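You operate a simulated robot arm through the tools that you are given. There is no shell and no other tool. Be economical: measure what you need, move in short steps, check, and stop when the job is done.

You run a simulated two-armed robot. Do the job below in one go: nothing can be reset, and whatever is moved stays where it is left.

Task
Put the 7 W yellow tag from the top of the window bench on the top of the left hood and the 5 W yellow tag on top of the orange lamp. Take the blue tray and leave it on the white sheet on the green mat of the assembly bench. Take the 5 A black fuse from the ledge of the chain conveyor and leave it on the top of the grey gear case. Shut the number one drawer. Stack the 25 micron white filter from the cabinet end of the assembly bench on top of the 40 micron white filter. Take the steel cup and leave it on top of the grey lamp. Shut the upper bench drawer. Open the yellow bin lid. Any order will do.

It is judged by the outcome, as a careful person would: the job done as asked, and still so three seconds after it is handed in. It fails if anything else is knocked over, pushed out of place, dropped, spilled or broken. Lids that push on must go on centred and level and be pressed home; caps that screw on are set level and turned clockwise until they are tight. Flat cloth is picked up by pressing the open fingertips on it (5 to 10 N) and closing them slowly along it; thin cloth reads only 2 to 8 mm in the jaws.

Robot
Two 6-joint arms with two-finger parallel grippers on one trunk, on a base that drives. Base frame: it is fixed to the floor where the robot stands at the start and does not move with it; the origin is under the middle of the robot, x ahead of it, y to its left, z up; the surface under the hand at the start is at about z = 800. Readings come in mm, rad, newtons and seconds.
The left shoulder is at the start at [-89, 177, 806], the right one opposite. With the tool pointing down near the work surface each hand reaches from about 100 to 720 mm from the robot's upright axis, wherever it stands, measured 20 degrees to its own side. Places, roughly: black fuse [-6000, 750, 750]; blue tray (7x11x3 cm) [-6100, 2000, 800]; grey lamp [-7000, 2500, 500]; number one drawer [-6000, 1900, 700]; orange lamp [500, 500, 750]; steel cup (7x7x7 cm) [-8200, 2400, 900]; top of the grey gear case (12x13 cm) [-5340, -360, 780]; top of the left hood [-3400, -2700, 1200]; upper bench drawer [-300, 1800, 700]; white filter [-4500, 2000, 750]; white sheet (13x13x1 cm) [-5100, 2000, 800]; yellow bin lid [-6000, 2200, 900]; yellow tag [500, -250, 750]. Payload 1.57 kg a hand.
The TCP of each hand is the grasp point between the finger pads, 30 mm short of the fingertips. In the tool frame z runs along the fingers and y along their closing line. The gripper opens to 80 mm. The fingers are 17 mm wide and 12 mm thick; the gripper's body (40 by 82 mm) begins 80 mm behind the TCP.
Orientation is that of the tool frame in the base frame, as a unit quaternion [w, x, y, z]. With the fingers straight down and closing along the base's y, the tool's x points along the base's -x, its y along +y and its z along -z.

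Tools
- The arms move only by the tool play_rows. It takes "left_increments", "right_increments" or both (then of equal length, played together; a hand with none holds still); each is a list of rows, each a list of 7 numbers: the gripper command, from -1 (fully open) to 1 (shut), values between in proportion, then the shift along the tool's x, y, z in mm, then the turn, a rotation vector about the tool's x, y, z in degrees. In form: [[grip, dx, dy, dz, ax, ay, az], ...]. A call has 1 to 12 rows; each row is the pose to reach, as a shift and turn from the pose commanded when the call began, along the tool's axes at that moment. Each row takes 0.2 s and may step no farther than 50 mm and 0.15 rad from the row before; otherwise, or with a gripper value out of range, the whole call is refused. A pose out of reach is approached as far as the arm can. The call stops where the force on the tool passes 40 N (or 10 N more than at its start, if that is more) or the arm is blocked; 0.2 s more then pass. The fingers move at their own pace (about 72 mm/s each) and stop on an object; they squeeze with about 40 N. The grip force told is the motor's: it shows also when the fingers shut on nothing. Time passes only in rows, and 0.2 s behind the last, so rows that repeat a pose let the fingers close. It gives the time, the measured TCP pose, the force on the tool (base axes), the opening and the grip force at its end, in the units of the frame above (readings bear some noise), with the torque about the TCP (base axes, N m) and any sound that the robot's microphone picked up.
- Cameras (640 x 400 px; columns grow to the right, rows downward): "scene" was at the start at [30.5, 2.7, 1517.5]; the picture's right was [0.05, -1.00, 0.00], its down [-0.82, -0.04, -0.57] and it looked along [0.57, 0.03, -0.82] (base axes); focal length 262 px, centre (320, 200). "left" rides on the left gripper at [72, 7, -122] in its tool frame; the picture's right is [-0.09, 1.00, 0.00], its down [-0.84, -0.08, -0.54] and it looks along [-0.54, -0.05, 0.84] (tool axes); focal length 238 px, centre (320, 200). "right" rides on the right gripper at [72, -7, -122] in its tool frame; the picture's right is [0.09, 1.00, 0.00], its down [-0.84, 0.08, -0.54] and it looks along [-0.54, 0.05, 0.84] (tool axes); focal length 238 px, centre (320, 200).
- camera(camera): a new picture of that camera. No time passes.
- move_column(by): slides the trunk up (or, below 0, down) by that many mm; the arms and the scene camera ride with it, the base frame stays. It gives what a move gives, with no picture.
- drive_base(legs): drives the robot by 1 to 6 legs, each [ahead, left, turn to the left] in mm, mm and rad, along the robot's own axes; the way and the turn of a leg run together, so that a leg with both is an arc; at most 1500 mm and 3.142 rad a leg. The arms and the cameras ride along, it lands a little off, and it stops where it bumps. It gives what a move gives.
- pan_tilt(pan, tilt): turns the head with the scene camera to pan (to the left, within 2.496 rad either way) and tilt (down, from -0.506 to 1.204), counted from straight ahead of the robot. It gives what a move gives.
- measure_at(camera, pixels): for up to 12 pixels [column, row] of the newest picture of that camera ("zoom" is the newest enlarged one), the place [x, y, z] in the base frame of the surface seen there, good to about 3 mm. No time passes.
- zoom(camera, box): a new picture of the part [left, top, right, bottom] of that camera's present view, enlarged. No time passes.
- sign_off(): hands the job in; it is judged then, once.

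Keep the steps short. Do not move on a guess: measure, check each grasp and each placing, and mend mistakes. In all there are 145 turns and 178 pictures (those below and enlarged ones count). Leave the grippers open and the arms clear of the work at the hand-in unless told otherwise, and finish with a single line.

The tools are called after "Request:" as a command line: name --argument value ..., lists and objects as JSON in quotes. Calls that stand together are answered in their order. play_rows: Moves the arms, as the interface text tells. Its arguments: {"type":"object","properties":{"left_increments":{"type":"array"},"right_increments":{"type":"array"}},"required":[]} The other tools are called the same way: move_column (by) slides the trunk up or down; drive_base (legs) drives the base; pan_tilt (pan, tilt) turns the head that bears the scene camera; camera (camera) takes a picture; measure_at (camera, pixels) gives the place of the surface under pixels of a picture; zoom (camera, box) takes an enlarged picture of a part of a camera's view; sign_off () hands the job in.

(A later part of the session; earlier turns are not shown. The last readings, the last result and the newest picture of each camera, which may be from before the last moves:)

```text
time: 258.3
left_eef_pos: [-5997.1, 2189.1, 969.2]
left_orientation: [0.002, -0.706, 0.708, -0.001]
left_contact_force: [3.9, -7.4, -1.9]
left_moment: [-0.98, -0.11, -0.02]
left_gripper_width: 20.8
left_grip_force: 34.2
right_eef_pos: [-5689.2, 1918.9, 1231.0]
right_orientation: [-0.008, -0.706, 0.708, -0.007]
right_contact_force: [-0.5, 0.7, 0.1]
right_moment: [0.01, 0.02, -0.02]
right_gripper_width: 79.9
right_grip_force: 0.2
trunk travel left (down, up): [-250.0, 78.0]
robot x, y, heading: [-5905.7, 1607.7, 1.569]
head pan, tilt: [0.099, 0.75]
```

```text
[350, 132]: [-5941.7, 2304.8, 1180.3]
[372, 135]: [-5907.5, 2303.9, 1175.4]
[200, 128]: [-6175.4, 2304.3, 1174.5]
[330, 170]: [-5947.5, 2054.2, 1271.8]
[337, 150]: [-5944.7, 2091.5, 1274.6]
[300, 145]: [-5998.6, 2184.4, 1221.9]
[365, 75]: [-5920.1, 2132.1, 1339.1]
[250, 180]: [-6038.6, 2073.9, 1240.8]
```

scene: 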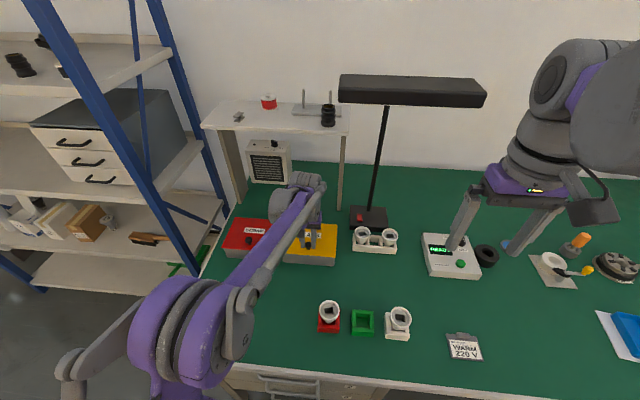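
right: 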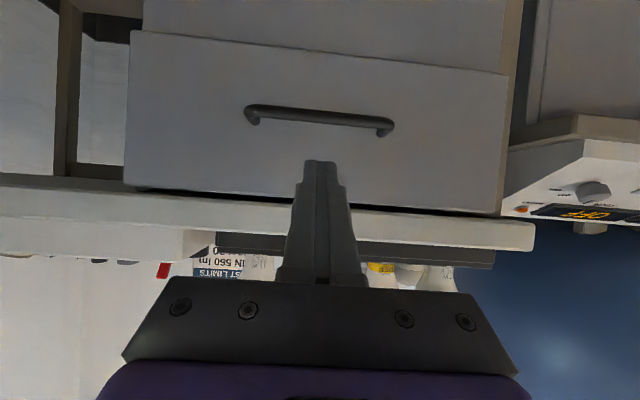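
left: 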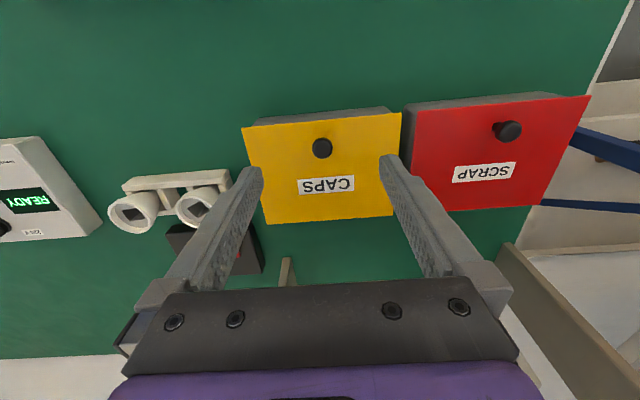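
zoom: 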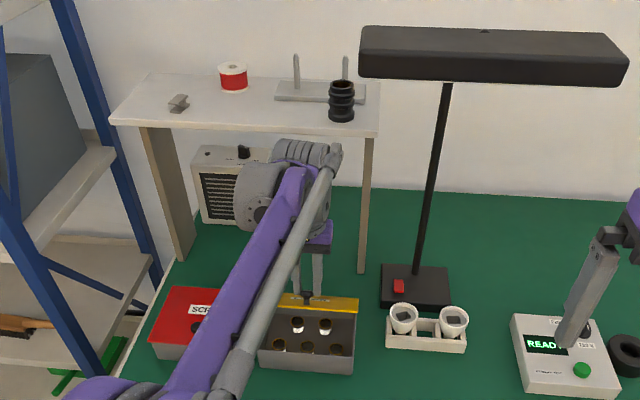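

The riser edge is at y 2304, leaving the wrist limited room. I'll continue to ~75° while tilting the tool back 15° to keep the wrist clear.

Request:
play_rows --left_increments '[[1, -11, 0, -7.6, 0, -4, 0], [1, -23, 0, -13.6, 0, -8, 0], [1, -36, 0, -17.8, 0, -12, 0], [1, -49, 0, -20.2, 0, -15, 0], [1, -49, 0, -20.2, 0, -15, 0]]'

Request:
zoom --camera "left" --box '[160, 60, 480, 260]'

Request:
zoom --camera "scene" --box '[220, 60, 412, 280]'

```text
time: 259.5
left_eef_pos: [-5999.0, 2238.5, 989.7]
left_orientation: [0.093, -0.7, 0.701, 0.093]
left_contact_force: [0.0, 0.2, -0.1]
left_moment: [-0.01, -0.01, 0.01]
left_gripper_width: 0.0
left_grip_force: 21.1
right_eef_pos: [-5689.3, 1918.7, 1230.4]
right_orientation: [-0.007, -0.706, 0.708, -0.006]
right_contact_force: [0.7, 0.4, 0.2]
right_moment: [0.01, -0.01, 0.0]
right_gripper_width: 80.0
right_grip_force: 0.0
trunk travel left (down, up): [-250.0, 78.0]
robot x, y, heading: [-5904.4, 1612.1, 1.567]
head pan, tilt: [0.099, 0.75]
```

```text
2.00 times, centred on (320, 160) of left
```

zoom: 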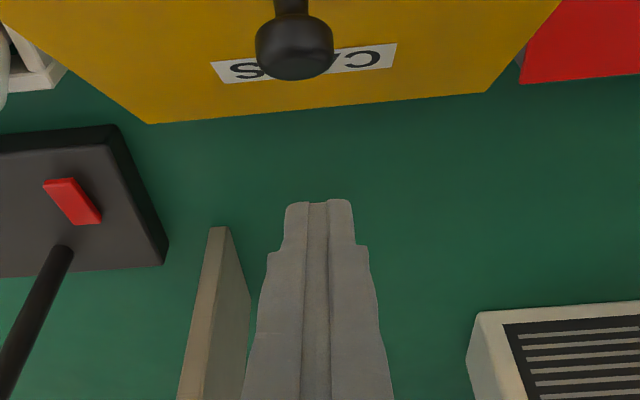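

```text
1.82 times, centred on (316, 170) of scene
```

zoom: 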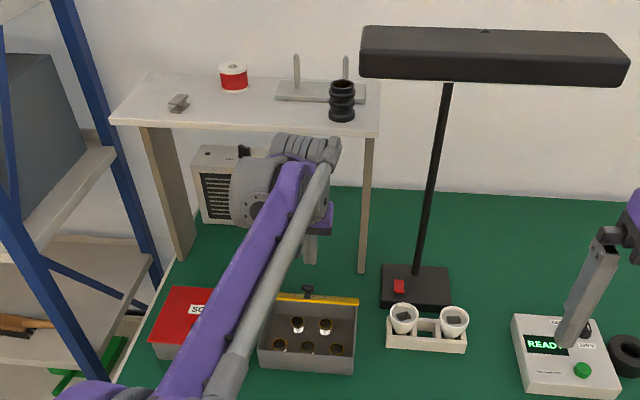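

The knob slipped out, but the lid stays up at about 48° on its own. I'll go over the top, come down in front of the lid, and push its underside back with closed fingers.

Request:
play_rows --left_increments '[[1, -10.4, 0, -38.6, 0, 0, 0], [1, -19.4, 0, -72.5, 0, 0, 0], [1, 19.2, 0, -82.8, 0, 0, 0], [1, 62.7, 0, -94.5, 0, 0, 0], [1, 101.3, 0, -104.8, 0, 0, 0], [1, 120, 0, -73.6, 0, 0, 0], [1, 130.4, 0, -35, 0, 0, 0], [1, 139.5, 0, -1.2, 0, -8, 0], [1, 139.5, 0, -1.2, 0, -15, 0], [1, 139.5, 0, -1.2, 0, -15, 0]]'

Request:
camera --camera "left"

Request:
zoom --camera "scene" --box '[220, 60, 412, 280]'

```text
time: 261.7
left_eef_pos: [-5998.3, 2104.1, 953.6]
left_orientation: [0.184, -0.682, 0.683, 0.184]
left_contact_force: [0.0, 0.1, 0.1]
left_moment: [0.0, 0.03, 0.02]
left_gripper_width: 0.0
left_grip_force: 20.9
right_eef_pos: [-5689.6, 1919.2, 1230.3]
right_orientation: [-0.006, -0.706, 0.708, -0.007]
right_contact_force: [-0.7, 0.0, 0.2]
right_moment: [-0.03, -0.01, 0.0]
right_gripper_width: 79.9
right_grip_force: 0.1
trunk travel left (down, up): [-250.0, 78.0]
robot x, y, heading: [-5901.3, 1610.1, 1.564]
head pan, tilt: [0.099, 0.75]
```

```text
93 pictures are left
```

left: 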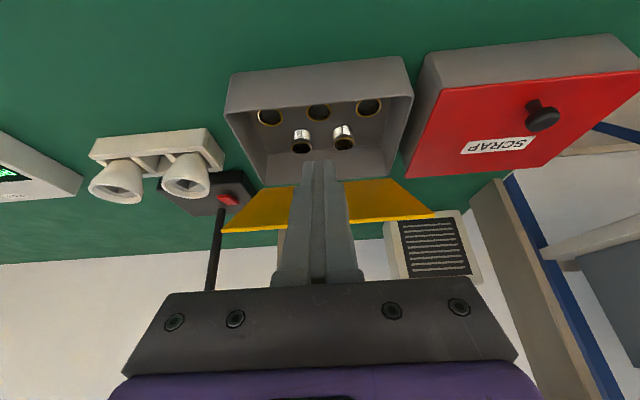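

```text
1.82 times, centred on (316, 170) of scene
```

zoom: 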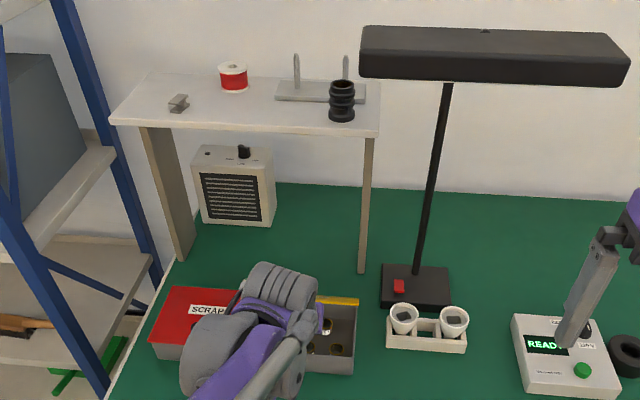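

The fingers are in front of the lid. I'll push it back in steps.

Request:
play_rows --left_increments '[[1, -26, 0, 15, 0, 0, 0], [1, -52, 0, 30, 0, 0, 0], [1, -69, 0, 40, 0, 0, 0], [1, -82, 0, 47.5, 0, 0, 0], [1, -95, 0, 55, 0, 0, 0], [1, -104, 0, 60, 0, 0, 0], [1, -113, 0, 65, 0, 0, 0], [1, -121, 0, 70, 0, 0, 0], [1, -128, 0, 74, 0, 0, 0]]'

Request:
camera --camera "left"

Request:
zoom --camera "scene" --box '[220, 60, 412, 280]'

```text
time: 262.5
left_eef_pos: [-5994.8, 2176.2, 959.1]
left_orientation: [0.184, -0.682, 0.683, 0.184]
left_contact_force: [-2.0, -22.4, 33.1]
left_moment: [0.36, 0.0, 0.0]
left_gripper_width: 0.1
left_grip_force: 21.0
right_eef_pos: [-5689.5, 1914.0, 1231.2]
right_orientation: [-0.006, -0.706, 0.708, -0.004]
right_contact_force: [-0.5, -0.3, -0.4]
right_moment: [-0.05, 0.01, 0.01]
right_gripper_width: 80.1
right_grip_force: 0.0
trunk travel left (down, up): [-250.0, 78.0]
robot x, y, heading: [-5904.7, 1608.8, 1.569]
head pan, tilt: [0.099, 0.75]
stopped in row 4 (left hand): the force on the tool passed its limit at 46 N (the readings are from after the stop); the commanded pose is now the measured one
```

```text
91 pictures are left
```

left: 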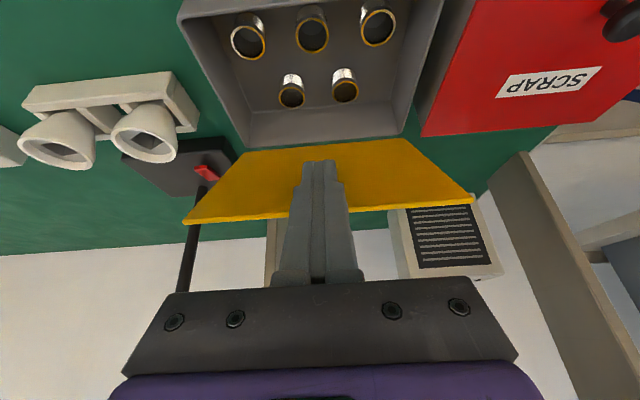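

```text
1.82 times, centred on (316, 170) of scene
```

zoom: 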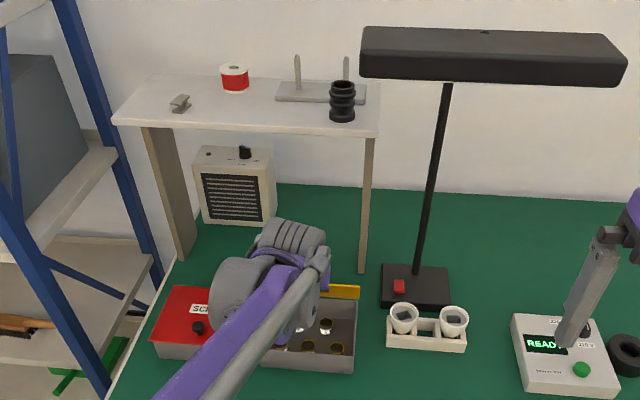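

It stopped at 46 N. I'll measure the lid's plane now.

Request:
measure_at --camera "left" --pixels '[[250, 160], [400, 150], [200, 215], [460, 200], [250, 190], [380, 180], [300, 140], [320, 10]]'

```text
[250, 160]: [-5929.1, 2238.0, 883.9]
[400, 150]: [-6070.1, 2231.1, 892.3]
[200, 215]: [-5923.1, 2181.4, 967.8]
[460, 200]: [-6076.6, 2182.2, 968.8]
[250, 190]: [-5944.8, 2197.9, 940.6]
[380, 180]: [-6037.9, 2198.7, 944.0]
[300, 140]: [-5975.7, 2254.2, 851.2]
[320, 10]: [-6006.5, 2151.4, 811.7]
```

The lid is at 57°. Its rising edge caught a step on the fingers, so I'll follow the lid's arc, forward and upward together.

Request:
play_rows --left_increments '[[1, -3, 0, -5.2, 0, 0, 0], [1, -15.7, 0, -7.1, 0, 0, 0], [1, -33.4, 0, -3.8, 0, 0, 0], [1, -46.6, 0, -0.8, 0, 0, 0], [1, -56.3, 0, 2.5, 0, 0, 0], [1, -67.7, 0, 6.8, 0, 0, 0], [1, -77.2, 0, 12.3, 0, 0, 0], [1, -83.3, 0, 15.8, 0, 0, 0]]'

Request:
camera --camera "left"

Request:
measure_at --camera "left" --pixels '[[250, 160], [400, 150], [210, 210], [450, 200], [250, 190], [380, 180], [300, 130], [320, 10]]'

```text
time: 264.3
left_eef_pos: [-5996.4, 2260.9, 984.2]
left_orientation: [0.183, -0.682, 0.684, 0.183]
left_contact_force: [0.1, -0.7, -0.4]
left_moment: [-0.04, 0.0, -0.03]
left_gripper_width: 0.0
left_grip_force: 21.3
right_eef_pos: [-5689.3, 1918.5, 1230.8]
right_orientation: [-0.007, -0.705, 0.709, -0.008]
right_contact_force: [-0.3, 0.3, 0.1]
right_moment: [-0.02, 0.01, 0.02]
right_gripper_width: 80.0
right_grip_force: 0.1
trunk travel left (down, up): [-250.0, 78.0]
robot x, y, heading: [-5902.8, 1607.9, 1.572]
head pan, tilt: [0.099, 0.75]
```

```text
89 pictures are left
```

left: 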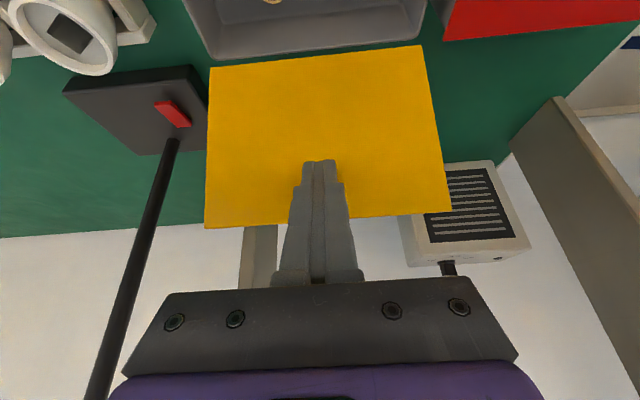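

```text
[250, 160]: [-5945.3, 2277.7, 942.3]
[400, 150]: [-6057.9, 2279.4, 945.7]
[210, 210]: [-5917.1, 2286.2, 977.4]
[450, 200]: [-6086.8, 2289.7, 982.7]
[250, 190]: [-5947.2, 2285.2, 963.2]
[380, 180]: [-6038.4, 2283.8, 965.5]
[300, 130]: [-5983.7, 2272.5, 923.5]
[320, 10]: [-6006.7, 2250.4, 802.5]
```

The lid is open past vertical, about 105°. I'll retreat and straighten the hand.

Request:
play_rows --left_increments '[[1, 39, 0, -22.5, 0, 0, 0], [1, 78, 0, -45, 0, 0, 0], [1, 112, 0, -76, 0, 0, 0], [1, 130, 10, -118, 0, 0, 0], [1, 150, 20, -160, 0, 8, 0], [0, 172, 30, -200, 0, 16, 0], [-1, 195, 40, -240, 0, 24, 0], [-1, 218, 50, -280, 0, 30, 0], [-1, 235, 60, -300, 0, 30, 0]]'

Request:
camera --camera "scene"

```text
time: 266.3
left_eef_pos: [-6057.9, 1907.6, 1125.9]
left_orientation: [0.0, -0.707, 0.708, 0.001]
left_contact_force: [-0.4, -0.2, 0.5]
left_moment: [0.02, 0.01, -0.03]
left_gripper_width: 80.0
left_grip_force: 0.1
right_eef_pos: [-5689.7, 1917.8, 1231.3]
right_orientation: [-0.006, -0.706, 0.708, -0.006]
right_contact_force: [0.1, -0.9, 1.0]
right_moment: [0.03, 0.01, -0.01]
right_gripper_width: 80.3
right_grip_force: 0.1
trunk travel left (down, up): [-250.0, 78.0]
robot x, y, heading: [-5903.2, 1607.1, 1.573]
head pan, tilt: [0.099, 0.75]
```

```text
88 pictures are left
```

scene: 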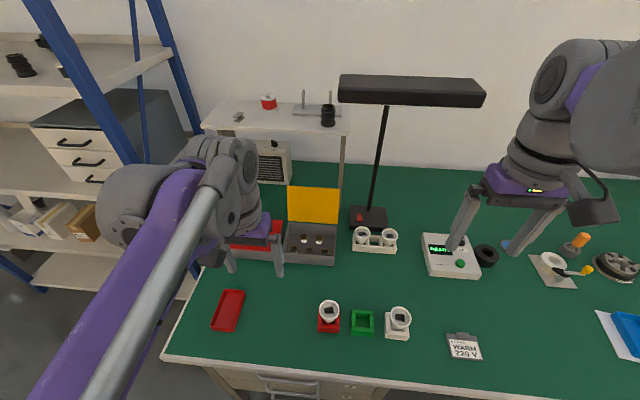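

The lid is open. I'll back off and go west to look at the shelf with the grey lamp.

Request:
drive_base --legs '[[-190, 0, 0], [0, 1100, 0]]'

Request:
pan_tilt --pan 0.0 --tilt 0.6

Request:
camera --camera "scene"

Request:
pan_tilt --pan 1.0 --tilt 0.45

Request:
camera --camera "scene"

```text
time: 277.3
left_eef_pos: [-7137.5, 1731.6, 1125.7]
left_orientation: [0.0, -0.702, 0.713, 0.0]
left_contact_force: [0.2, -1.2, -0.4]
left_moment: [-0.01, 0.01, 0.02]
left_gripper_width: 80.2
left_grip_force: 0.0
right_eef_pos: [-6768.0, 1736.6, 1230.2]
right_orientation: [-0.007, -0.702, 0.712, -0.007]
right_contact_force: [-0.2, -0.2, -0.1]
right_moment: [-0.02, 0.0, -0.04]
right_gripper_width: 79.9
right_grip_force: 0.1
trunk travel left (down, up): [-250.0, 78.0]
robot x, y, heading: [-6983.3, 1430.5, 1.558]
head pan, tilt: [0.099, 0.75]
```

```text
time: 278.0
left_eef_pos: [-7137.0, 1730.6, 1125.7]
left_orientation: [0.0, -0.703, 0.712, 0.0]
left_contact_force: [-0.2, 0.8, 0.7]
left_moment: [-0.03, 0.01, 0.0]
left_gripper_width: 80.0
left_grip_force: 0.0
right_eef_pos: [-6769.0, 1735.2, 1229.0]
right_orientation: [-0.007, -0.703, 0.712, -0.007]
right_contact_force: [-0.2, -0.8, -0.1]
right_moment: [0.03, -0.01, -0.02]
right_gripper_width: 80.0
right_grip_force: 0.0
trunk travel left (down, up): [-250.0, 78.0]
robot x, y, heading: [-6989.3, 1430.2, 1.563]
head pan, tilt: [0.0, 0.6]
```

```text
87 pictures are left
```

scene: 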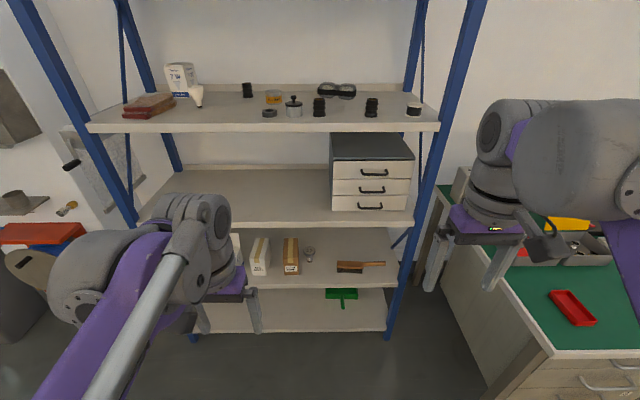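

```text
time: 279.2
left_eef_pos: [-7136.4, 1730.3, 1125.1]
left_orientation: [0.0, -0.702, 0.712, 0.0]
left_contact_force: [0.1, 0.1, -0.5]
left_moment: [0.02, 0.0, -0.01]
left_gripper_width: 80.0
left_grip_force: 0.0
right_eef_pos: [-6768.0, 1737.1, 1232.1]
right_orientation: [-0.007, -0.702, 0.712, -0.006]
right_contact_force: [-0.7, -0.6, -0.5]
right_moment: [0.02, 0.01, 0.01]
right_gripper_width: 80.0
right_grip_force: 0.1
trunk travel left (down, up): [-250.0, 78.0]
robot x, y, heading: [-6986.2, 1433.7, 1.557]
head pan, tilt: [1.0, 0.45]
```

```text
86 pictures are left
```

scene: 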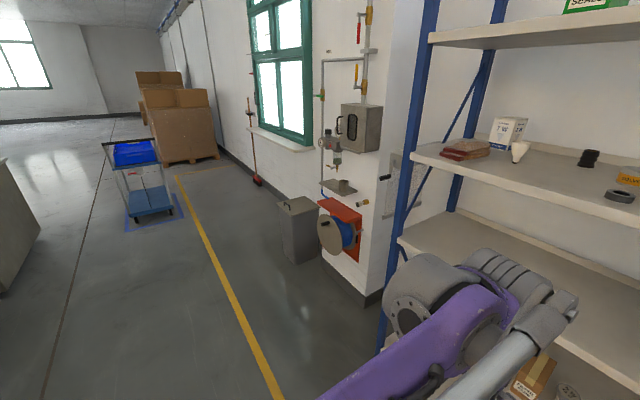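

The grey lamp seems to be at (309,253) on a lower shelf, and the cup is likely near the wall fixtures. Zooming on both.

Request:
zoom --camera "scene" --box '[270, 90, 400, 290]'

Request:
measure_at --camera "scene" --pixels '[[340, 183], [340, 192], [345, 187], [355, 195], [330, 195], [300, 215], [320, 255], [340, 205], [265, 180]]'

Request:
pan_tilt --pan 0.0 --tilt 0.7

Request:
zoom --camera "scene" --box '[220, 130, 412, 310]'

```text
2.00 times, centred on (335, 190) of scene
```

zoom: 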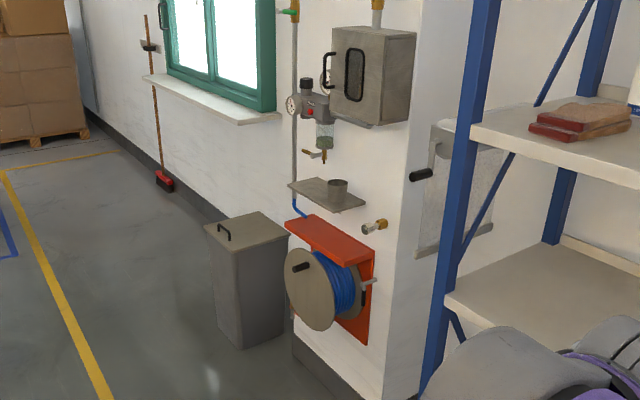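

```text
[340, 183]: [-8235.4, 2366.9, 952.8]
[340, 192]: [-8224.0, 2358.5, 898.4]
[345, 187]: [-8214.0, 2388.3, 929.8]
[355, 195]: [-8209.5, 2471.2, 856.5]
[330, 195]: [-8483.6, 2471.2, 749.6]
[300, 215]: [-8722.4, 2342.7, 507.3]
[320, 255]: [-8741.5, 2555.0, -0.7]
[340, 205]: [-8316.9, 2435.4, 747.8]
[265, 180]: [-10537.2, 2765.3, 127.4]
```

```text
time: 280.5
left_eef_pos: [-7136.9, 1730.7, 1126.7]
left_orientation: [0.0, -0.703, 0.712, 0.0]
left_contact_force: [0.0, 0.0, 0.2]
left_moment: [-0.02, 0.02, 0.01]
left_gripper_width: 80.0
left_grip_force: 0.0
right_eef_pos: [-6768.8, 1736.8, 1230.4]
right_orientation: [-0.008, -0.702, 0.712, -0.007]
right_contact_force: [-0.2, -0.5, 0.0]
right_moment: [0.01, -0.02, -0.01]
right_gripper_width: 79.9
right_grip_force: 0.1
trunk travel left (down, up): [-250.0, 78.0]
robot x, y, heading: [-6987.7, 1427.6, 1.558]
head pan, tilt: [0.0, 0.7]
```

```text
2.22 times, centred on (316, 220) of scene
```

zoom: 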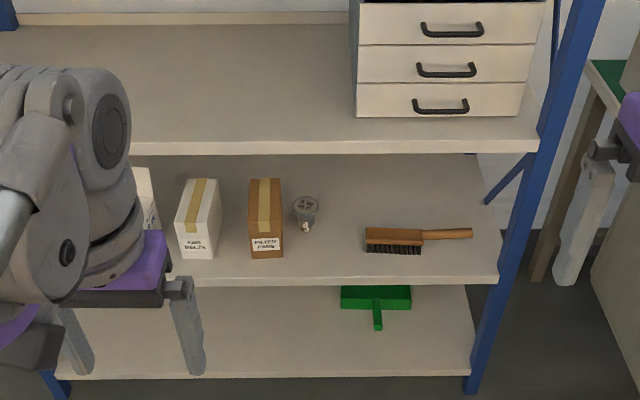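

Request:
measure_at --camera "zoom" --pixels '[[306, 200], [296, 210], [317, 208], [306, 225], [300, 270], [300, 145], [300, 152], [265, 190], [265, 240], [330, 245], [380, 232], [306, 160]]'

Request:
zoom --camera "scene" --box '[276, 200, 356, 250]'

Request:
measure_at --camera "zoom" --pixels '[[240, 105], [295, 110], [267, 95], [267, 125], [267, 140], [265, 180]]'

```text
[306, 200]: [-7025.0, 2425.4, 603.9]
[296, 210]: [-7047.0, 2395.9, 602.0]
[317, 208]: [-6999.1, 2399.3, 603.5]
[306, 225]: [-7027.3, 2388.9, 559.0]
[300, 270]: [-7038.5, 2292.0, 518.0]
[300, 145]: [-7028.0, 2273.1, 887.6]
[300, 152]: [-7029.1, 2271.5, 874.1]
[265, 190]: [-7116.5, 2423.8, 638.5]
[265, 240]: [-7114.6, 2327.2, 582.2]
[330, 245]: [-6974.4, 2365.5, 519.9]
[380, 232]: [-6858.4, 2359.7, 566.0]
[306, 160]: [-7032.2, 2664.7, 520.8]
```

```text
8.00 times, centred on (316, 225) of scene
```

zoom: 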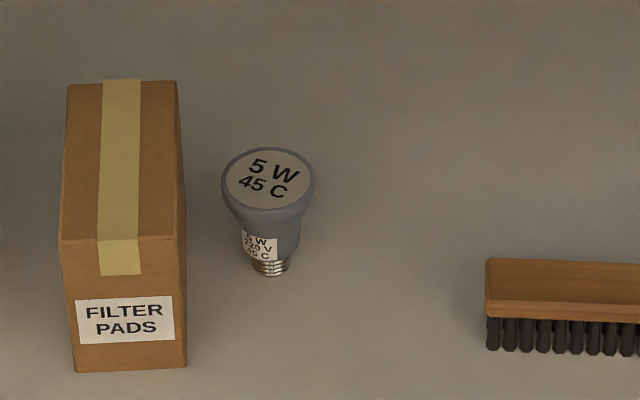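

```text
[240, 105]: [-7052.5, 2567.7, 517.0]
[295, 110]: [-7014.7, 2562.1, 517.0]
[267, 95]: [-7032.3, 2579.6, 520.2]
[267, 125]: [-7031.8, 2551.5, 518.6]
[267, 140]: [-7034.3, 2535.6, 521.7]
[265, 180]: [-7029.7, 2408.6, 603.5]
```

The lamp is at (-7028,2408), top z 603; the shelf above starts at about z 870. The cup is at about (-8230,2375) on a wall ledge, z 885–955. Both need a horizontal hand. I'll drive toward the cup first.

Request:
drive_base --legs '[[0, 1080, 0.012], [250, 0, 0]]'

Request:
pan_tilt --pan 0.2 --tilt 0.6

Request:
camera --camera "scene"

```text
time: 291.7
left_eef_pos: [-8213.3, 1990.1, 1125.6]
left_orientation: [0.001, -0.705, 0.709, 0.0]
left_contact_force: [0.2, -0.6, 0.0]
left_moment: [-0.05, -0.05, -0.04]
left_gripper_width: 80.2
left_grip_force: 0.0
right_eef_pos: [-7845.2, 1999.4, 1230.5]
right_orientation: [-0.006, -0.705, 0.709, -0.007]
right_contact_force: [0.4, 0.9, -0.4]
right_moment: [0.0, 0.04, -0.01]
right_gripper_width: 79.9
right_grip_force: 0.1
trunk travel left (down, up): [-250.0, 78.0]
robot x, y, heading: [-8057.8, 1692.0, 1.571]
head pan, tilt: [0.0, 0.7]
```

```text
time: 292.4
left_eef_pos: [-8213.5, 1990.3, 1126.5]
left_orientation: [0.0, -0.706, 0.709, 0.0]
left_contact_force: [0.0, 1.0, -0.7]
left_moment: [0.02, -0.01, 0.0]
left_gripper_width: 80.1
left_grip_force: 0.0
right_eef_pos: [-7844.9, 1999.4, 1231.2]
right_orientation: [-0.006, -0.705, 0.71, -0.007]
right_contact_force: [-0.1, 0.3, -0.2]
right_moment: [0.02, -0.01, -0.04]
right_gripper_width: 80.1
right_grip_force: 0.0
trunk travel left (down, up): [-250.0, 78.0]
robot x, y, heading: [-8059.6, 1692.1, 1.567]
head pan, tilt: [0.201, 0.6]
```

```text
82 pictures are left
```

scene: 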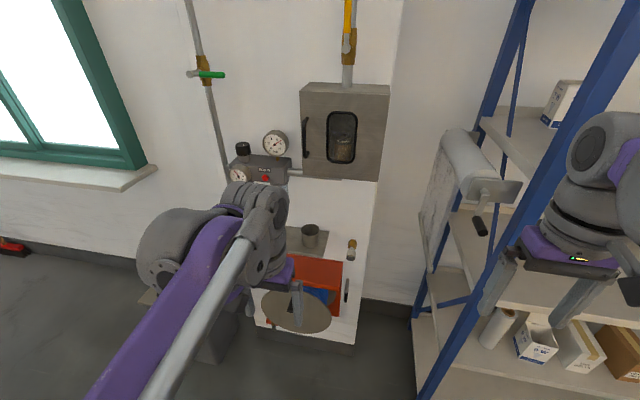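

Request:
measure_at --camera "scene" --pixels '[[311, 240], [304, 236], [318, 236], [310, 228], [311, 247], [322, 250], [325, 235], [305, 268], [350, 245], [340, 178], [270, 182], [300, 310]]'

Request:
zoom --camera "scene" --box '[240, 120, 400, 340]'

```text
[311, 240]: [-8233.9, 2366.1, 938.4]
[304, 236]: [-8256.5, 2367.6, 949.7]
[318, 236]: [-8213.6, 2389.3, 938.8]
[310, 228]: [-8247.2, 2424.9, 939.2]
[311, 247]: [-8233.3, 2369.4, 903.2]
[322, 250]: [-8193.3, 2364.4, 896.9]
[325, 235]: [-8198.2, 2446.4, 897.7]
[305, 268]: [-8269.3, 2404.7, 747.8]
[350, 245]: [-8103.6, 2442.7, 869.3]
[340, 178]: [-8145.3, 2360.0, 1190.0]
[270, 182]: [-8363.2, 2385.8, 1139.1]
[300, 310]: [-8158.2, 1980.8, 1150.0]
```

```text
1.82 times, centred on (320, 230) of scene
```

zoom: 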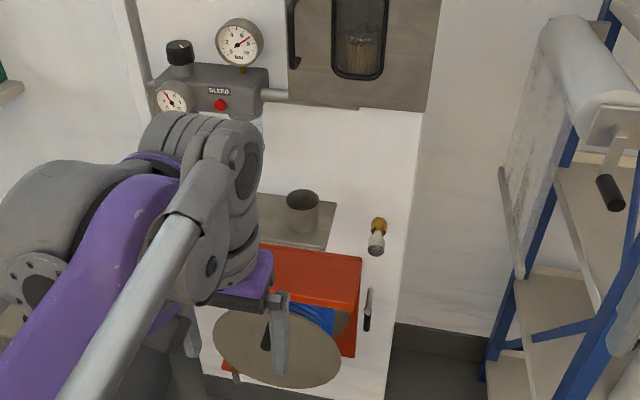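

The cup is at about (-8236,2398), z 897–967. I'll tilt the left hand to horizontal, pointing at it from y≈2170, z≈947.

Request:
play_rows --left_increments '[[-1, -15, 2, 15, 0, -8, 0], [-1, -30, 4, 30, 0, -16, 0], [-1, -45, 6, 45, 0, -24, 0], [-1, -60, 8, 60, 0, -32, 0], [-1, -75, 10, 75, 0, -40, 0], [-1, -90, 12, 90, 0, -48, 0], [-1, -105, 14, 105, 0, -56, 0], [-1, -120, 16, 120, 0, -64, 0], [-1, -135, 18, 135, 0, -72, 0], [-1, -150, 20, 150, 0, -79, 0], [-1, -165, 22, 165, 0, -85, 0], [-1, -180, 22, 178, 0, -90, 0]]'

Request:
camera --camera "left"

Request:
camera --camera "scene"

```text
time: 295.0
left_eef_pos: [-8235.3, 2172.1, 948.1]
left_orientation: [0.501, -0.499, 0.5, 0.5]
left_contact_force: [-0.1, 0.9, -0.3]
left_moment: [0.01, 0.02, 0.0]
left_gripper_width: 79.9
left_grip_force: 0.1
right_eef_pos: [-7844.7, 2000.6, 1230.8]
right_orientation: [-0.007, -0.706, 0.709, -0.007]
right_contact_force: [0.7, 0.7, -0.1]
right_moment: [0.01, 0.04, -0.03]
right_gripper_width: 80.0
right_grip_force: 0.1
trunk travel left (down, up): [-250.0, 78.0]
robot x, y, heading: [-8057.4, 1693.8, 1.567]
head pan, tilt: [0.201, 0.6]
```

```text
80 pictures are left
```

left: 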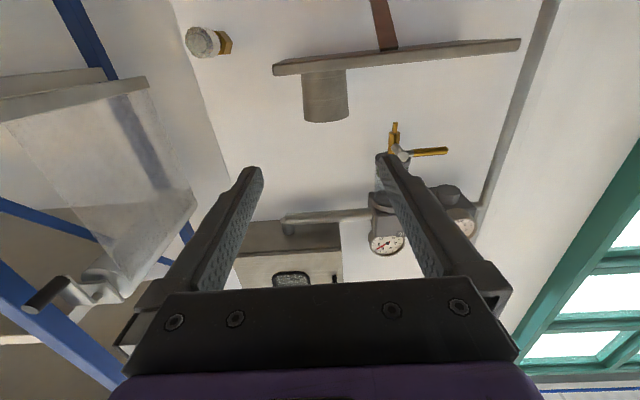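

```text
79 pictures are left
```

scene: 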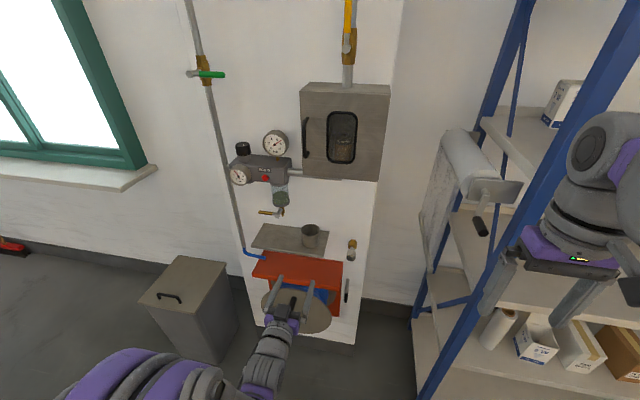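

The hand is horizontal. I'll measure the cup edges and nearby valve in the left view.

Request:
measure_at --camera "left" --pixels '[[305, 95], [347, 95], [326, 95], [326, 116], [326, 75], [395, 130], [430, 152], [395, 60], [290, 70], [310, 115], [344, 115]]'

```text
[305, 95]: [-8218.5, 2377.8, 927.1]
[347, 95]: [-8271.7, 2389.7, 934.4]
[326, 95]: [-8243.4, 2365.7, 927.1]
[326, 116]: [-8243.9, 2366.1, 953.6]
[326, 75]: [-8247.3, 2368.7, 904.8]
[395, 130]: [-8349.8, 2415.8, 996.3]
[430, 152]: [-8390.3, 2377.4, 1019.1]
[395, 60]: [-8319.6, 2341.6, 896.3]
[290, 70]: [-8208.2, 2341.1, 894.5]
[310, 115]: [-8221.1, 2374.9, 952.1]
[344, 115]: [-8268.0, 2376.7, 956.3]
```

Cup centre (-8245,2395), about 57 mm wide. I'll advance straight and close on it.

Request:
play_rows --left_increments '[[-1, 3, 10, 30, 0, 0, 0], [-1, 3, 10, 75, 0, 0, 0], [-1, 3, 10, 120, 0, 0, 0], [-1, 3, 10, 160, 0, 0, 0], [-1, 3, 10, 195, 0, 0, 0], [-1, 3, 10, 223, 0, 0, 0], [-1, 3, 10, 223, 0, 0, 0], [-0.2, 3, 10, 223, 0, 0, 0], [0.4, 3, 10, 223, 0, 0, 0], [1, 3, 10, 223, 0, 0, 0], [1, 3, 10, 223, 0, 0, 0]]'

Request:
camera --camera "left"

```text
time: 297.4
left_eef_pos: [-8245.1, 2392.8, 946.5]
left_orientation: [0.501, -0.499, 0.502, 0.498]
left_contact_force: [0.2, 0.0, 2.7]
left_moment: [0.06, 0.11, -0.05]
left_gripper_width: 61.8
left_grip_force: 40.8
right_eef_pos: [-7844.4, 1999.6, 1231.0]
right_orientation: [-0.007, -0.705, 0.709, -0.006]
right_contact_force: [-1.1, -0.1, 0.3]
right_moment: [0.02, -0.01, 0.0]
right_gripper_width: 80.1
right_grip_force: 0.0
trunk travel left (down, up): [-250.0, 78.0]
robot x, y, heading: [-8058.0, 1691.9, 1.568]
head pan, tilt: [0.201, 0.6]
```

```text
78 pictures are left
```

left: 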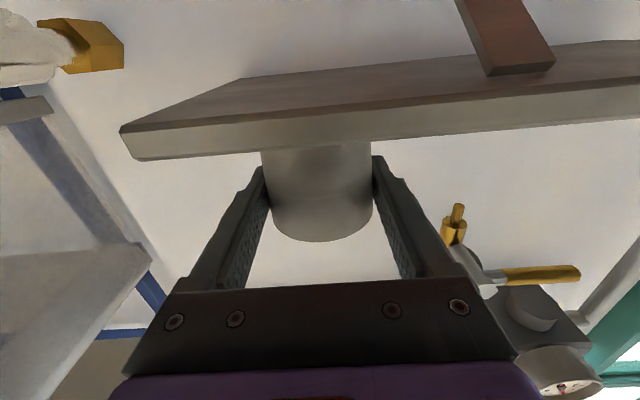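

Cup gripped (61.8 mm). I'll lift it 40 mm, withdraw straight back, then drive back toward the shelf.

Request:
play_rows --left_increments '[[1, -15, 0, 0, 0, 0, 0], [1, -40, 0, 0, 0, 0, 0], [1, -45, 0, -40, 0, 0, 0], [1, -45, 0, -85, 0, 0, 0], [1, -45, 0, -130, 0, 0, 0], [1, -45, 0, -175, 0, 0, 0], [1, -45, 0, -215, 0, 0, 0]]' --right_increments '[[-1, 20, 0, 0, 0, 0, 0], [-1, 40, 0, 0, 0, 0, 0], [-1, 60, 0, 0, 0, 0, 0], [-1, 80, 0, 0, 0, 0, 0], [-1, 90, 0, 0, 0, 0, 0], [-1, 90, 0, 0, 0, 0, 0], [-1, 90, 0, 0, 0, 0, 0]]'

Request:
drive_base --legs '[[-290, 0, 0], [0, -1210, 0], [0, 0, 0.0]]'

Request:
pan_tilt --pan 0.2 --tilt 0.7

Request:
camera --camera "scene"

```text
time: 299.0
left_eef_pos: [-8243.8, 2177.1, 991.2]
left_orientation: [0.501, -0.499, 0.501, 0.499]
left_contact_force: [0.2, 0.4, -0.5]
left_moment: [-0.01, -0.01, 0.02]
left_gripper_width: 62.0
left_grip_force: 40.1
right_eef_pos: [-7845.7, 1909.0, 1232.6]
right_orientation: [-0.007, -0.704, 0.71, -0.007]
right_contact_force: [-0.4, -0.5, 0.4]
right_moment: [-0.02, 0.0, -0.03]
right_gripper_width: 79.8
right_grip_force: 0.0
trunk travel left (down, up): [-250.0, 78.0]
robot x, y, heading: [-8061.0, 1689.6, 1.57]
head pan, tilt: [0.201, 0.6]
```

```text
time: 311.8
left_eef_pos: [-7028.3, 1885.1, 992.2]
left_orientation: [0.503, -0.497, 0.503, 0.497]
left_contact_force: [-0.4, -0.4, -1.5]
left_moment: [-0.01, -0.01, -0.01]
left_gripper_width: 62.0
left_grip_force: 39.9
right_eef_pos: [-6632.2, 1612.9, 1232.7]
right_orientation: [-0.007, -0.703, 0.712, -0.007]
right_contact_force: [-0.1, 0.2, 1.0]
right_moment: [-0.01, -0.01, -0.03]
right_gripper_width: 80.3
right_grip_force: 0.0
trunk travel left (down, up): [-250.0, 78.0]
robot x, y, heading: [-6850.9, 1394.4, 1.561]
head pan, tilt: [0.201, 0.6]
```

```text
time: 312.4
left_eef_pos: [-7028.1, 1885.5, 991.5]
left_orientation: [0.503, -0.498, 0.502, 0.497]
left_contact_force: [0.8, 0.4, -1.4]
left_moment: [0.03, -0.02, -0.04]
left_gripper_width: 62.2
left_grip_force: 40.0
right_eef_pos: [-6631.5, 1612.6, 1233.5]
right_orientation: [-0.007, -0.702, 0.712, -0.007]
right_contact_force: [0.6, 0.5, -0.1]
right_moment: [-0.01, 0.02, 0.02]
right_gripper_width: 80.0
right_grip_force: 0.1
trunk travel left (down, up): [-250.0, 78.0]
robot x, y, heading: [-6851.8, 1395.3, 1.56]
head pan, tilt: [0.201, 0.7]
```

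```text
77 pictures are left
```

scene: 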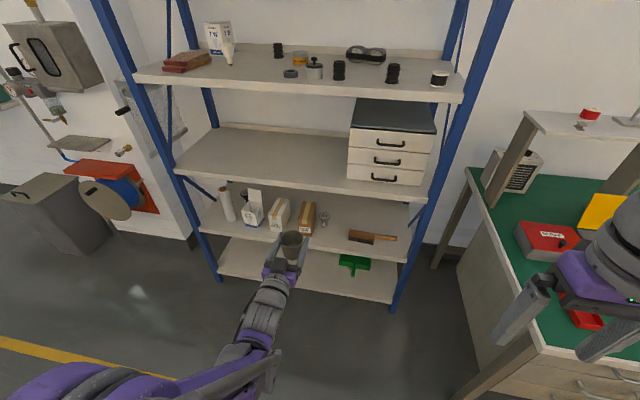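

I'll lower the trunk and hand here, clear of the shelf, then re-measure the lamp.

Request:
move_column --by -245

Request:
play_rows --left_increments '[[1, 20, 0, 0, 0, 0, 0], [1, 40, 0, 0, 0, 0, 0], [1, 60, 0, 0, 0, 0, 0], [1, 70, 0, 0, 0, 0, 0], [1, 70, 0, 0, 0, 0, 0]]'

Request:
pan_tilt --pan 0.25 --tilt 0.55

Request:
camera --camera "scene"

Request:
camera --camera "left"

```text
time: 315.0
left_eef_pos: [-7028.2, 1884.9, 746.7]
left_orientation: [0.503, -0.497, 0.502, 0.497]
left_contact_force: [-0.6, 0.1, -0.3]
left_moment: [-0.02, 0.01, 0.0]
left_gripper_width: 61.9
left_grip_force: 40.3
right_eef_pos: [-6631.9, 1612.1, 987.4]
right_orientation: [-0.007, -0.703, 0.711, -0.007]
right_contact_force: [-0.6, -0.5, 1.4]
right_moment: [0.0, -0.02, -0.03]
right_gripper_width: 79.8
right_grip_force: 0.0
trunk travel left (down, up): [-5.0, 323.0]
robot x, y, heading: [-6848.5, 1397.3, 1.561]
head pan, tilt: [0.201, 0.7]
```

```text
time: 316.2
left_eef_pos: [-7028.4, 1884.8, 676.4]
left_orientation: [0.503, -0.498, 0.502, 0.497]
left_contact_force: [0.8, -1.3, -0.6]
left_moment: [0.02, 0.01, -0.02]
left_gripper_width: 61.6
left_grip_force: 39.7
right_eef_pos: [-6631.8, 1613.0, 987.3]
right_orientation: [-0.007, -0.703, 0.711, -0.006]
right_contact_force: [-1.1, -0.6, 0.2]
right_moment: [0.0, 0.02, -0.03]
right_gripper_width: 80.1
right_grip_force: 0.0
trunk travel left (down, up): [-5.0, 323.0]
robot x, y, heading: [-6849.4, 1394.7, 1.563]
head pan, tilt: [0.201, 0.7]
```

```text
time: 316.9
left_eef_pos: [-7028.3, 1886.3, 675.4]
left_orientation: [0.502, -0.498, 0.502, 0.498]
left_contact_force: [-0.1, -0.4, 0.0]
left_moment: [0.01, 0.01, -0.01]
left_gripper_width: 62.0
left_grip_force: 40.3
right_eef_pos: [-6632.2, 1613.0, 988.0]
right_orientation: [-0.007, -0.703, 0.711, -0.006]
right_contact_force: [1.1, -0.6, 0.7]
right_moment: [-0.01, 0.03, 0.0]
right_gripper_width: 80.0
right_grip_force: 0.0
trunk travel left (down, up): [-5.0, 323.0]
robot x, y, heading: [-6846.4, 1399.0, 1.558]
head pan, tilt: [0.25, 0.55]
```

```text
76 pictures are left
```

scene: 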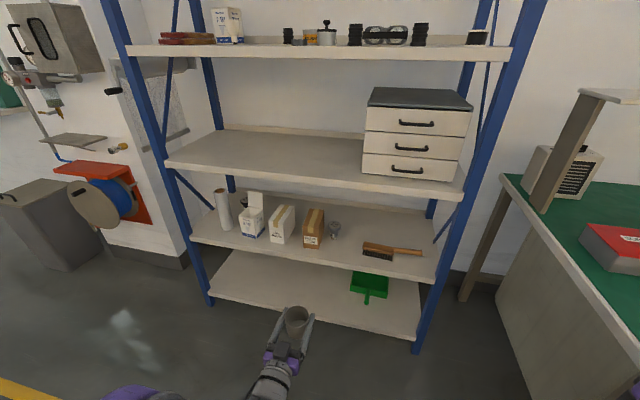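

```text
75 pictures are left
```

left: 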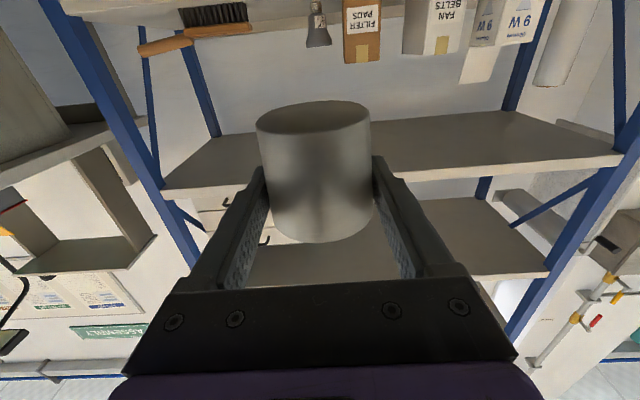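

Request:
measure_at --camera "left" --pixels '[[306, 44], [331, 44], [318, 44], [318, 30], [345, 60], [380, 60], [300, 140], [400, 120]]'

Request:
zoom --camera "scene" --box '[290, 190, 386, 260]'

Request:
measure_at --camera "zoom" --pixels '[[295, 220], [265, 218], [325, 222], [295, 205], [295, 235], [220, 130], [235, 200], [295, 265]]'

```text
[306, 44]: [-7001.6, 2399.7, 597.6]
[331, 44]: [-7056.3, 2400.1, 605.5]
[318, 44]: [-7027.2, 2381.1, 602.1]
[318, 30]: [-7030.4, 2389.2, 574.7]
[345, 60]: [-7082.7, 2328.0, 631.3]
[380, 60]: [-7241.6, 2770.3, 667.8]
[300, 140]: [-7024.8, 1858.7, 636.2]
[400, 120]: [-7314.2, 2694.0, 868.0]
```

```text
5.71 times, centred on (338, 225) of scene
```

zoom: 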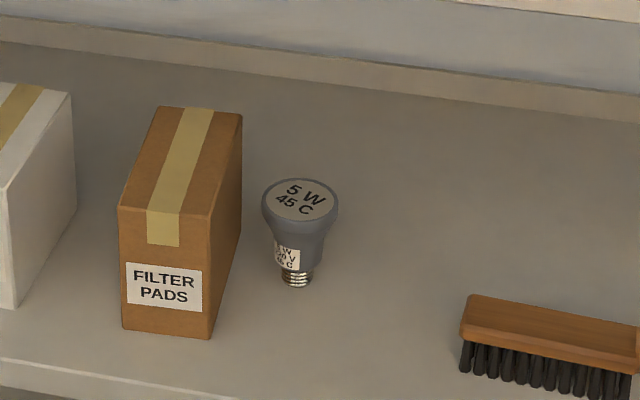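

```text
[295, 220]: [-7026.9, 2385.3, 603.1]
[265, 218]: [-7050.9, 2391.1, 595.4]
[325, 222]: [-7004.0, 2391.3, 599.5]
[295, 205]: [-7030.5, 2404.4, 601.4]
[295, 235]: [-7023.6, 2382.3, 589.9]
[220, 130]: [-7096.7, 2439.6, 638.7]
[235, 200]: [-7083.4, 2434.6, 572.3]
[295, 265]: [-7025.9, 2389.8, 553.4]
```

Lamp centre (-7028,2407), box right side x=-7083. I'll drive partway (220 mm) and check that the forearm and elbow clear the shelf lip.

Request:
drive_base --legs '[[220, 0, 0.006]]'

Request:
pan_tilt --pan 0.3 --tilt 1.0

Request:
camera --camera "scene"

Request:
measure_at --camera "scene" --pixels '[[200, 300], [150, 330], [240, 230], [260, 180], [100, 350], [280, 150], [220, 200], [250, 270]]'

```text
time: 318.6
left_eef_pos: [-7030.7, 2103.5, 676.2]
left_orientation: [0.501, -0.499, 0.501, 0.499]
left_contact_force: [-0.6, 0.0, -1.1]
left_moment: [-0.04, -0.02, -0.02]
left_gripper_width: 61.8
left_grip_force: 39.5
right_eef_pos: [-6631.0, 1833.0, 988.0]
right_orientation: [-0.007, -0.705, 0.709, -0.007]
right_contact_force: [1.1, 0.2, -0.5]
right_moment: [0.01, 0.02, -0.01]
right_gripper_width: 80.0
right_grip_force: 0.1
trunk travel left (down, up): [-5.0, 323.0]
robot x, y, heading: [-6847.6, 1615.8, 1.563]
head pan, tilt: [0.25, 0.55]
```

```text
time: 319.5
left_eef_pos: [-7029.7, 2102.3, 676.7]
left_orientation: [0.501, -0.499, 0.501, 0.499]
left_contact_force: [0.4, 0.0, -1.0]
left_moment: [0.02, 0.03, 0.05]
left_gripper_width: 62.1
left_grip_force: 40.2
right_eef_pos: [-6631.8, 1833.1, 987.7]
right_orientation: [-0.007, -0.706, 0.709, -0.007]
right_contact_force: [0.2, 0.1, 0.8]
right_moment: [-0.01, -0.01, -0.01]
right_gripper_width: 80.0
right_grip_force: 0.0
trunk travel left (down, up): [-5.0, 323.0]
robot x, y, heading: [-6844.4, 1616.6, 1.566]
head pan, tilt: [0.3, 1.0]
```

```text
73 pictures are left
```

scene: 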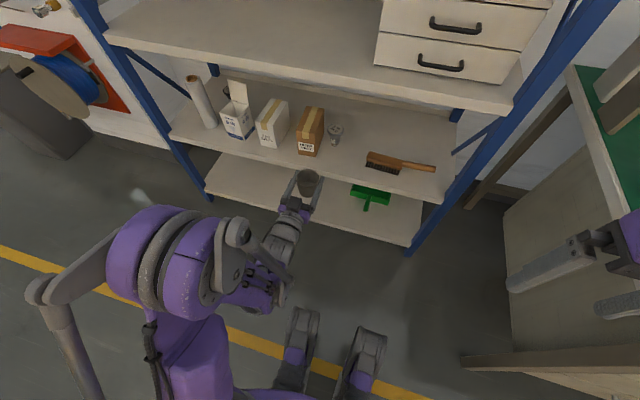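

```text
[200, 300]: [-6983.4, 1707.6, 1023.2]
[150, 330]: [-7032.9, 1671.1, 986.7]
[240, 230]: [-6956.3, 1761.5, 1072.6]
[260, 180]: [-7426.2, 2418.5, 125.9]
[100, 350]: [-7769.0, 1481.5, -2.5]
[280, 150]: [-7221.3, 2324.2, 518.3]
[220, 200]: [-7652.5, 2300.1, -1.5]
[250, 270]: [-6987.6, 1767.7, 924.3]
```

The elbow is high (z≈1050) and well behind the shelf edge, so it's clear. I'll drive 245 mm more.

Request:
drive_base --legs '[[240, 0, 0]]'

Request:
camera --camera "left"

Request:
camera --camera "scene"

Request:
measure_at --camera "left" --pixels '[[280, 35], [360, 35], [320, 35], [320, 20], [300, 60], [340, 60], [395, 60], [260, 120], [370, 120]]'

```text
time: 321.2
left_eef_pos: [-7026.9, 2341.0, 676.5]
left_orientation: [0.502, -0.498, 0.502, 0.498]
left_contact_force: [-0.9, -0.3, -0.4]
left_moment: [0.0, 0.0, 0.03]
left_gripper_width: 62.0
left_grip_force: 39.8
right_eef_pos: [-6628.8, 2069.9, 986.7]
right_orientation: [-0.007, -0.704, 0.71, -0.006]
right_contact_force: [-0.4, -0.2, 0.1]
right_moment: [0.01, 0.02, 0.0]
right_gripper_width: 79.9
right_grip_force: 0.1
trunk travel left (down, up): [-5.0, 323.0]
robot x, y, heading: [-6846.3, 1852.2, 1.566]
head pan, tilt: [0.3, 1.0]
```

```text
72 pictures are left
```

left: 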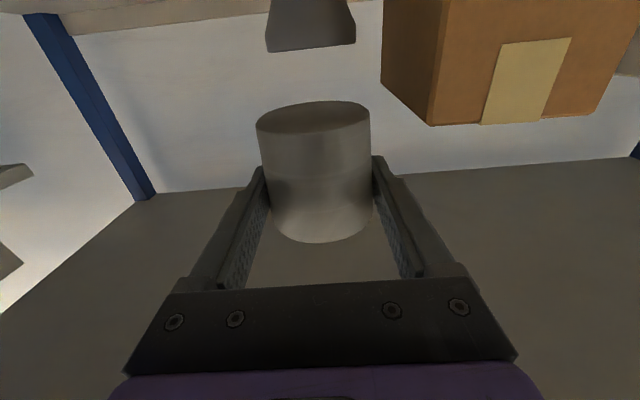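

```text
71 pictures are left
```

scene: 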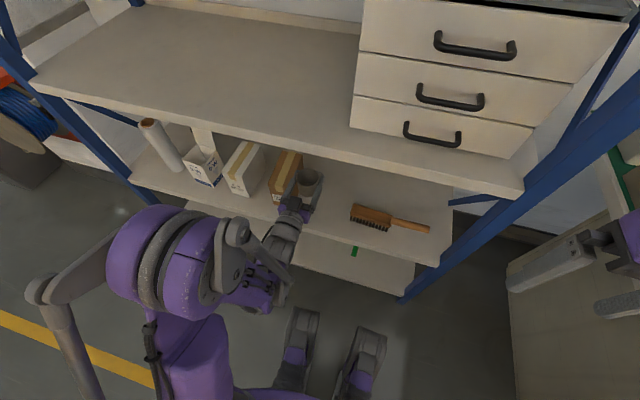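

```text
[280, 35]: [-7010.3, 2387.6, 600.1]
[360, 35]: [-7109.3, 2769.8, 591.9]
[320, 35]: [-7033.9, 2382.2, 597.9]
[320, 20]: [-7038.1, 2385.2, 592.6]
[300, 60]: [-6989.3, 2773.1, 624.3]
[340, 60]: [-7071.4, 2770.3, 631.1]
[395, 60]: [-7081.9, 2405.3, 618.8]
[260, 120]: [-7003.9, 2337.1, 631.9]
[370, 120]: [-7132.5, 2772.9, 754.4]
```

The cup is aligned in x with the lamp. I'll extend 62 mm ahead over the lamp.

Request:
play_rows --left_increments '[[1, 0, 0, 20, 0, 0, 0], [1, 0, 0, 40, 0, 0, 0], [1, 0, 0, 55, 0, 0, 0], [1, 0, 0, 62, 0, 0, 0], [1, 0, 0, 62, 0, 0, 0]]'

Request:
camera --camera "left"

Request:
zoom --camera "scene" --box '[250, 140, 378, 220]'

```text
time: 322.4
left_eef_pos: [-7026.9, 2403.9, 675.8]
left_orientation: [0.502, -0.498, 0.503, 0.497]
left_contact_force: [-0.1, 1.1, 0.5]
left_moment: [0.0, -0.01, -0.01]
left_gripper_width: 61.9
left_grip_force: 40.4
right_eef_pos: [-6628.1, 2069.4, 987.5]
right_orientation: [-0.007, -0.704, 0.71, -0.007]
right_contact_force: [0.6, 0.2, -0.1]
right_moment: [0.03, 0.0, 0.01]
right_gripper_width: 80.0
right_grip_force: 0.0
trunk travel left (down, up): [-5.0, 323.0]
robot x, y, heading: [-6840.5, 1856.9, 1.561]
head pan, tilt: [0.3, 1.0]
```

```text
70 pictures are left
```

left: 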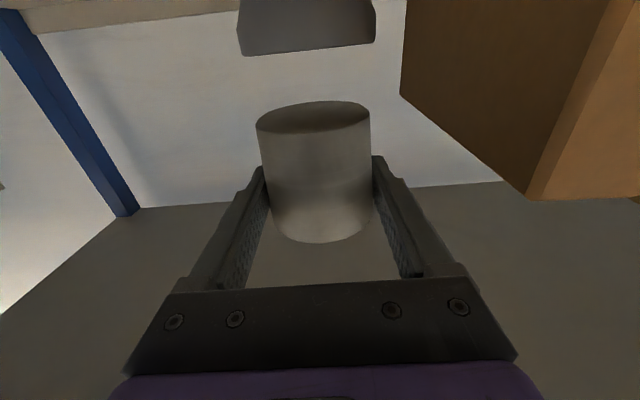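

```text
5.00 times, centred on (314, 180) of scene
```

zoom: 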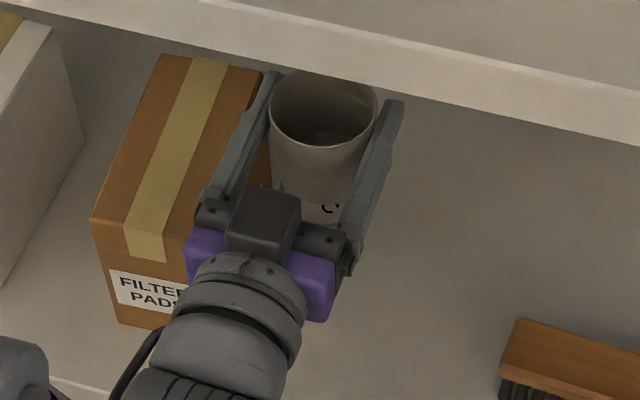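

Aligned within ~1 mm. I'll lower gently to contact.

Request:
play_rows --left_increments '[[1, 10, 1, 0, 0, 0, 0], [1, 17, 1, 0, 0, 0, 0], [1, 20, 1, 0, 0, 0, 0], [1, 22, 1, 0, 0, 0, 0], [1, 23, 1, 0, 0, 0, 0], [1, 24, 1, 0, 0, 0, 0]]'

Request:
camera --camera "left"

```text
time: 323.9
left_eef_pos: [-7027.2, 2403.2, 651.6]
left_orientation: [0.502, -0.498, 0.502, 0.499]
left_contact_force: [0.1, 0.0, -0.7]
left_moment: [-0.01, 0.0, -0.01]
left_gripper_width: 62.1
left_grip_force: 39.9
right_eef_pos: [-6629.2, 2069.9, 987.1]
right_orientation: [-0.007, -0.704, 0.71, -0.007]
right_contact_force: [-0.2, 0.0, -0.2]
right_moment: [-0.01, -0.03, 0.01]
right_gripper_width: 80.1
right_grip_force: 0.0
trunk travel left (down, up): [-5.0, 323.0]
robot x, y, heading: [-6843.1, 1850.6, 1.565]
head pan, tilt: [0.3, 1.0]
```

```text
68 pictures are left
```

left: 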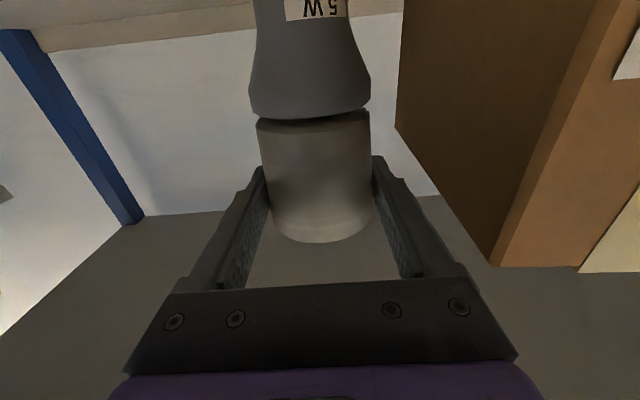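

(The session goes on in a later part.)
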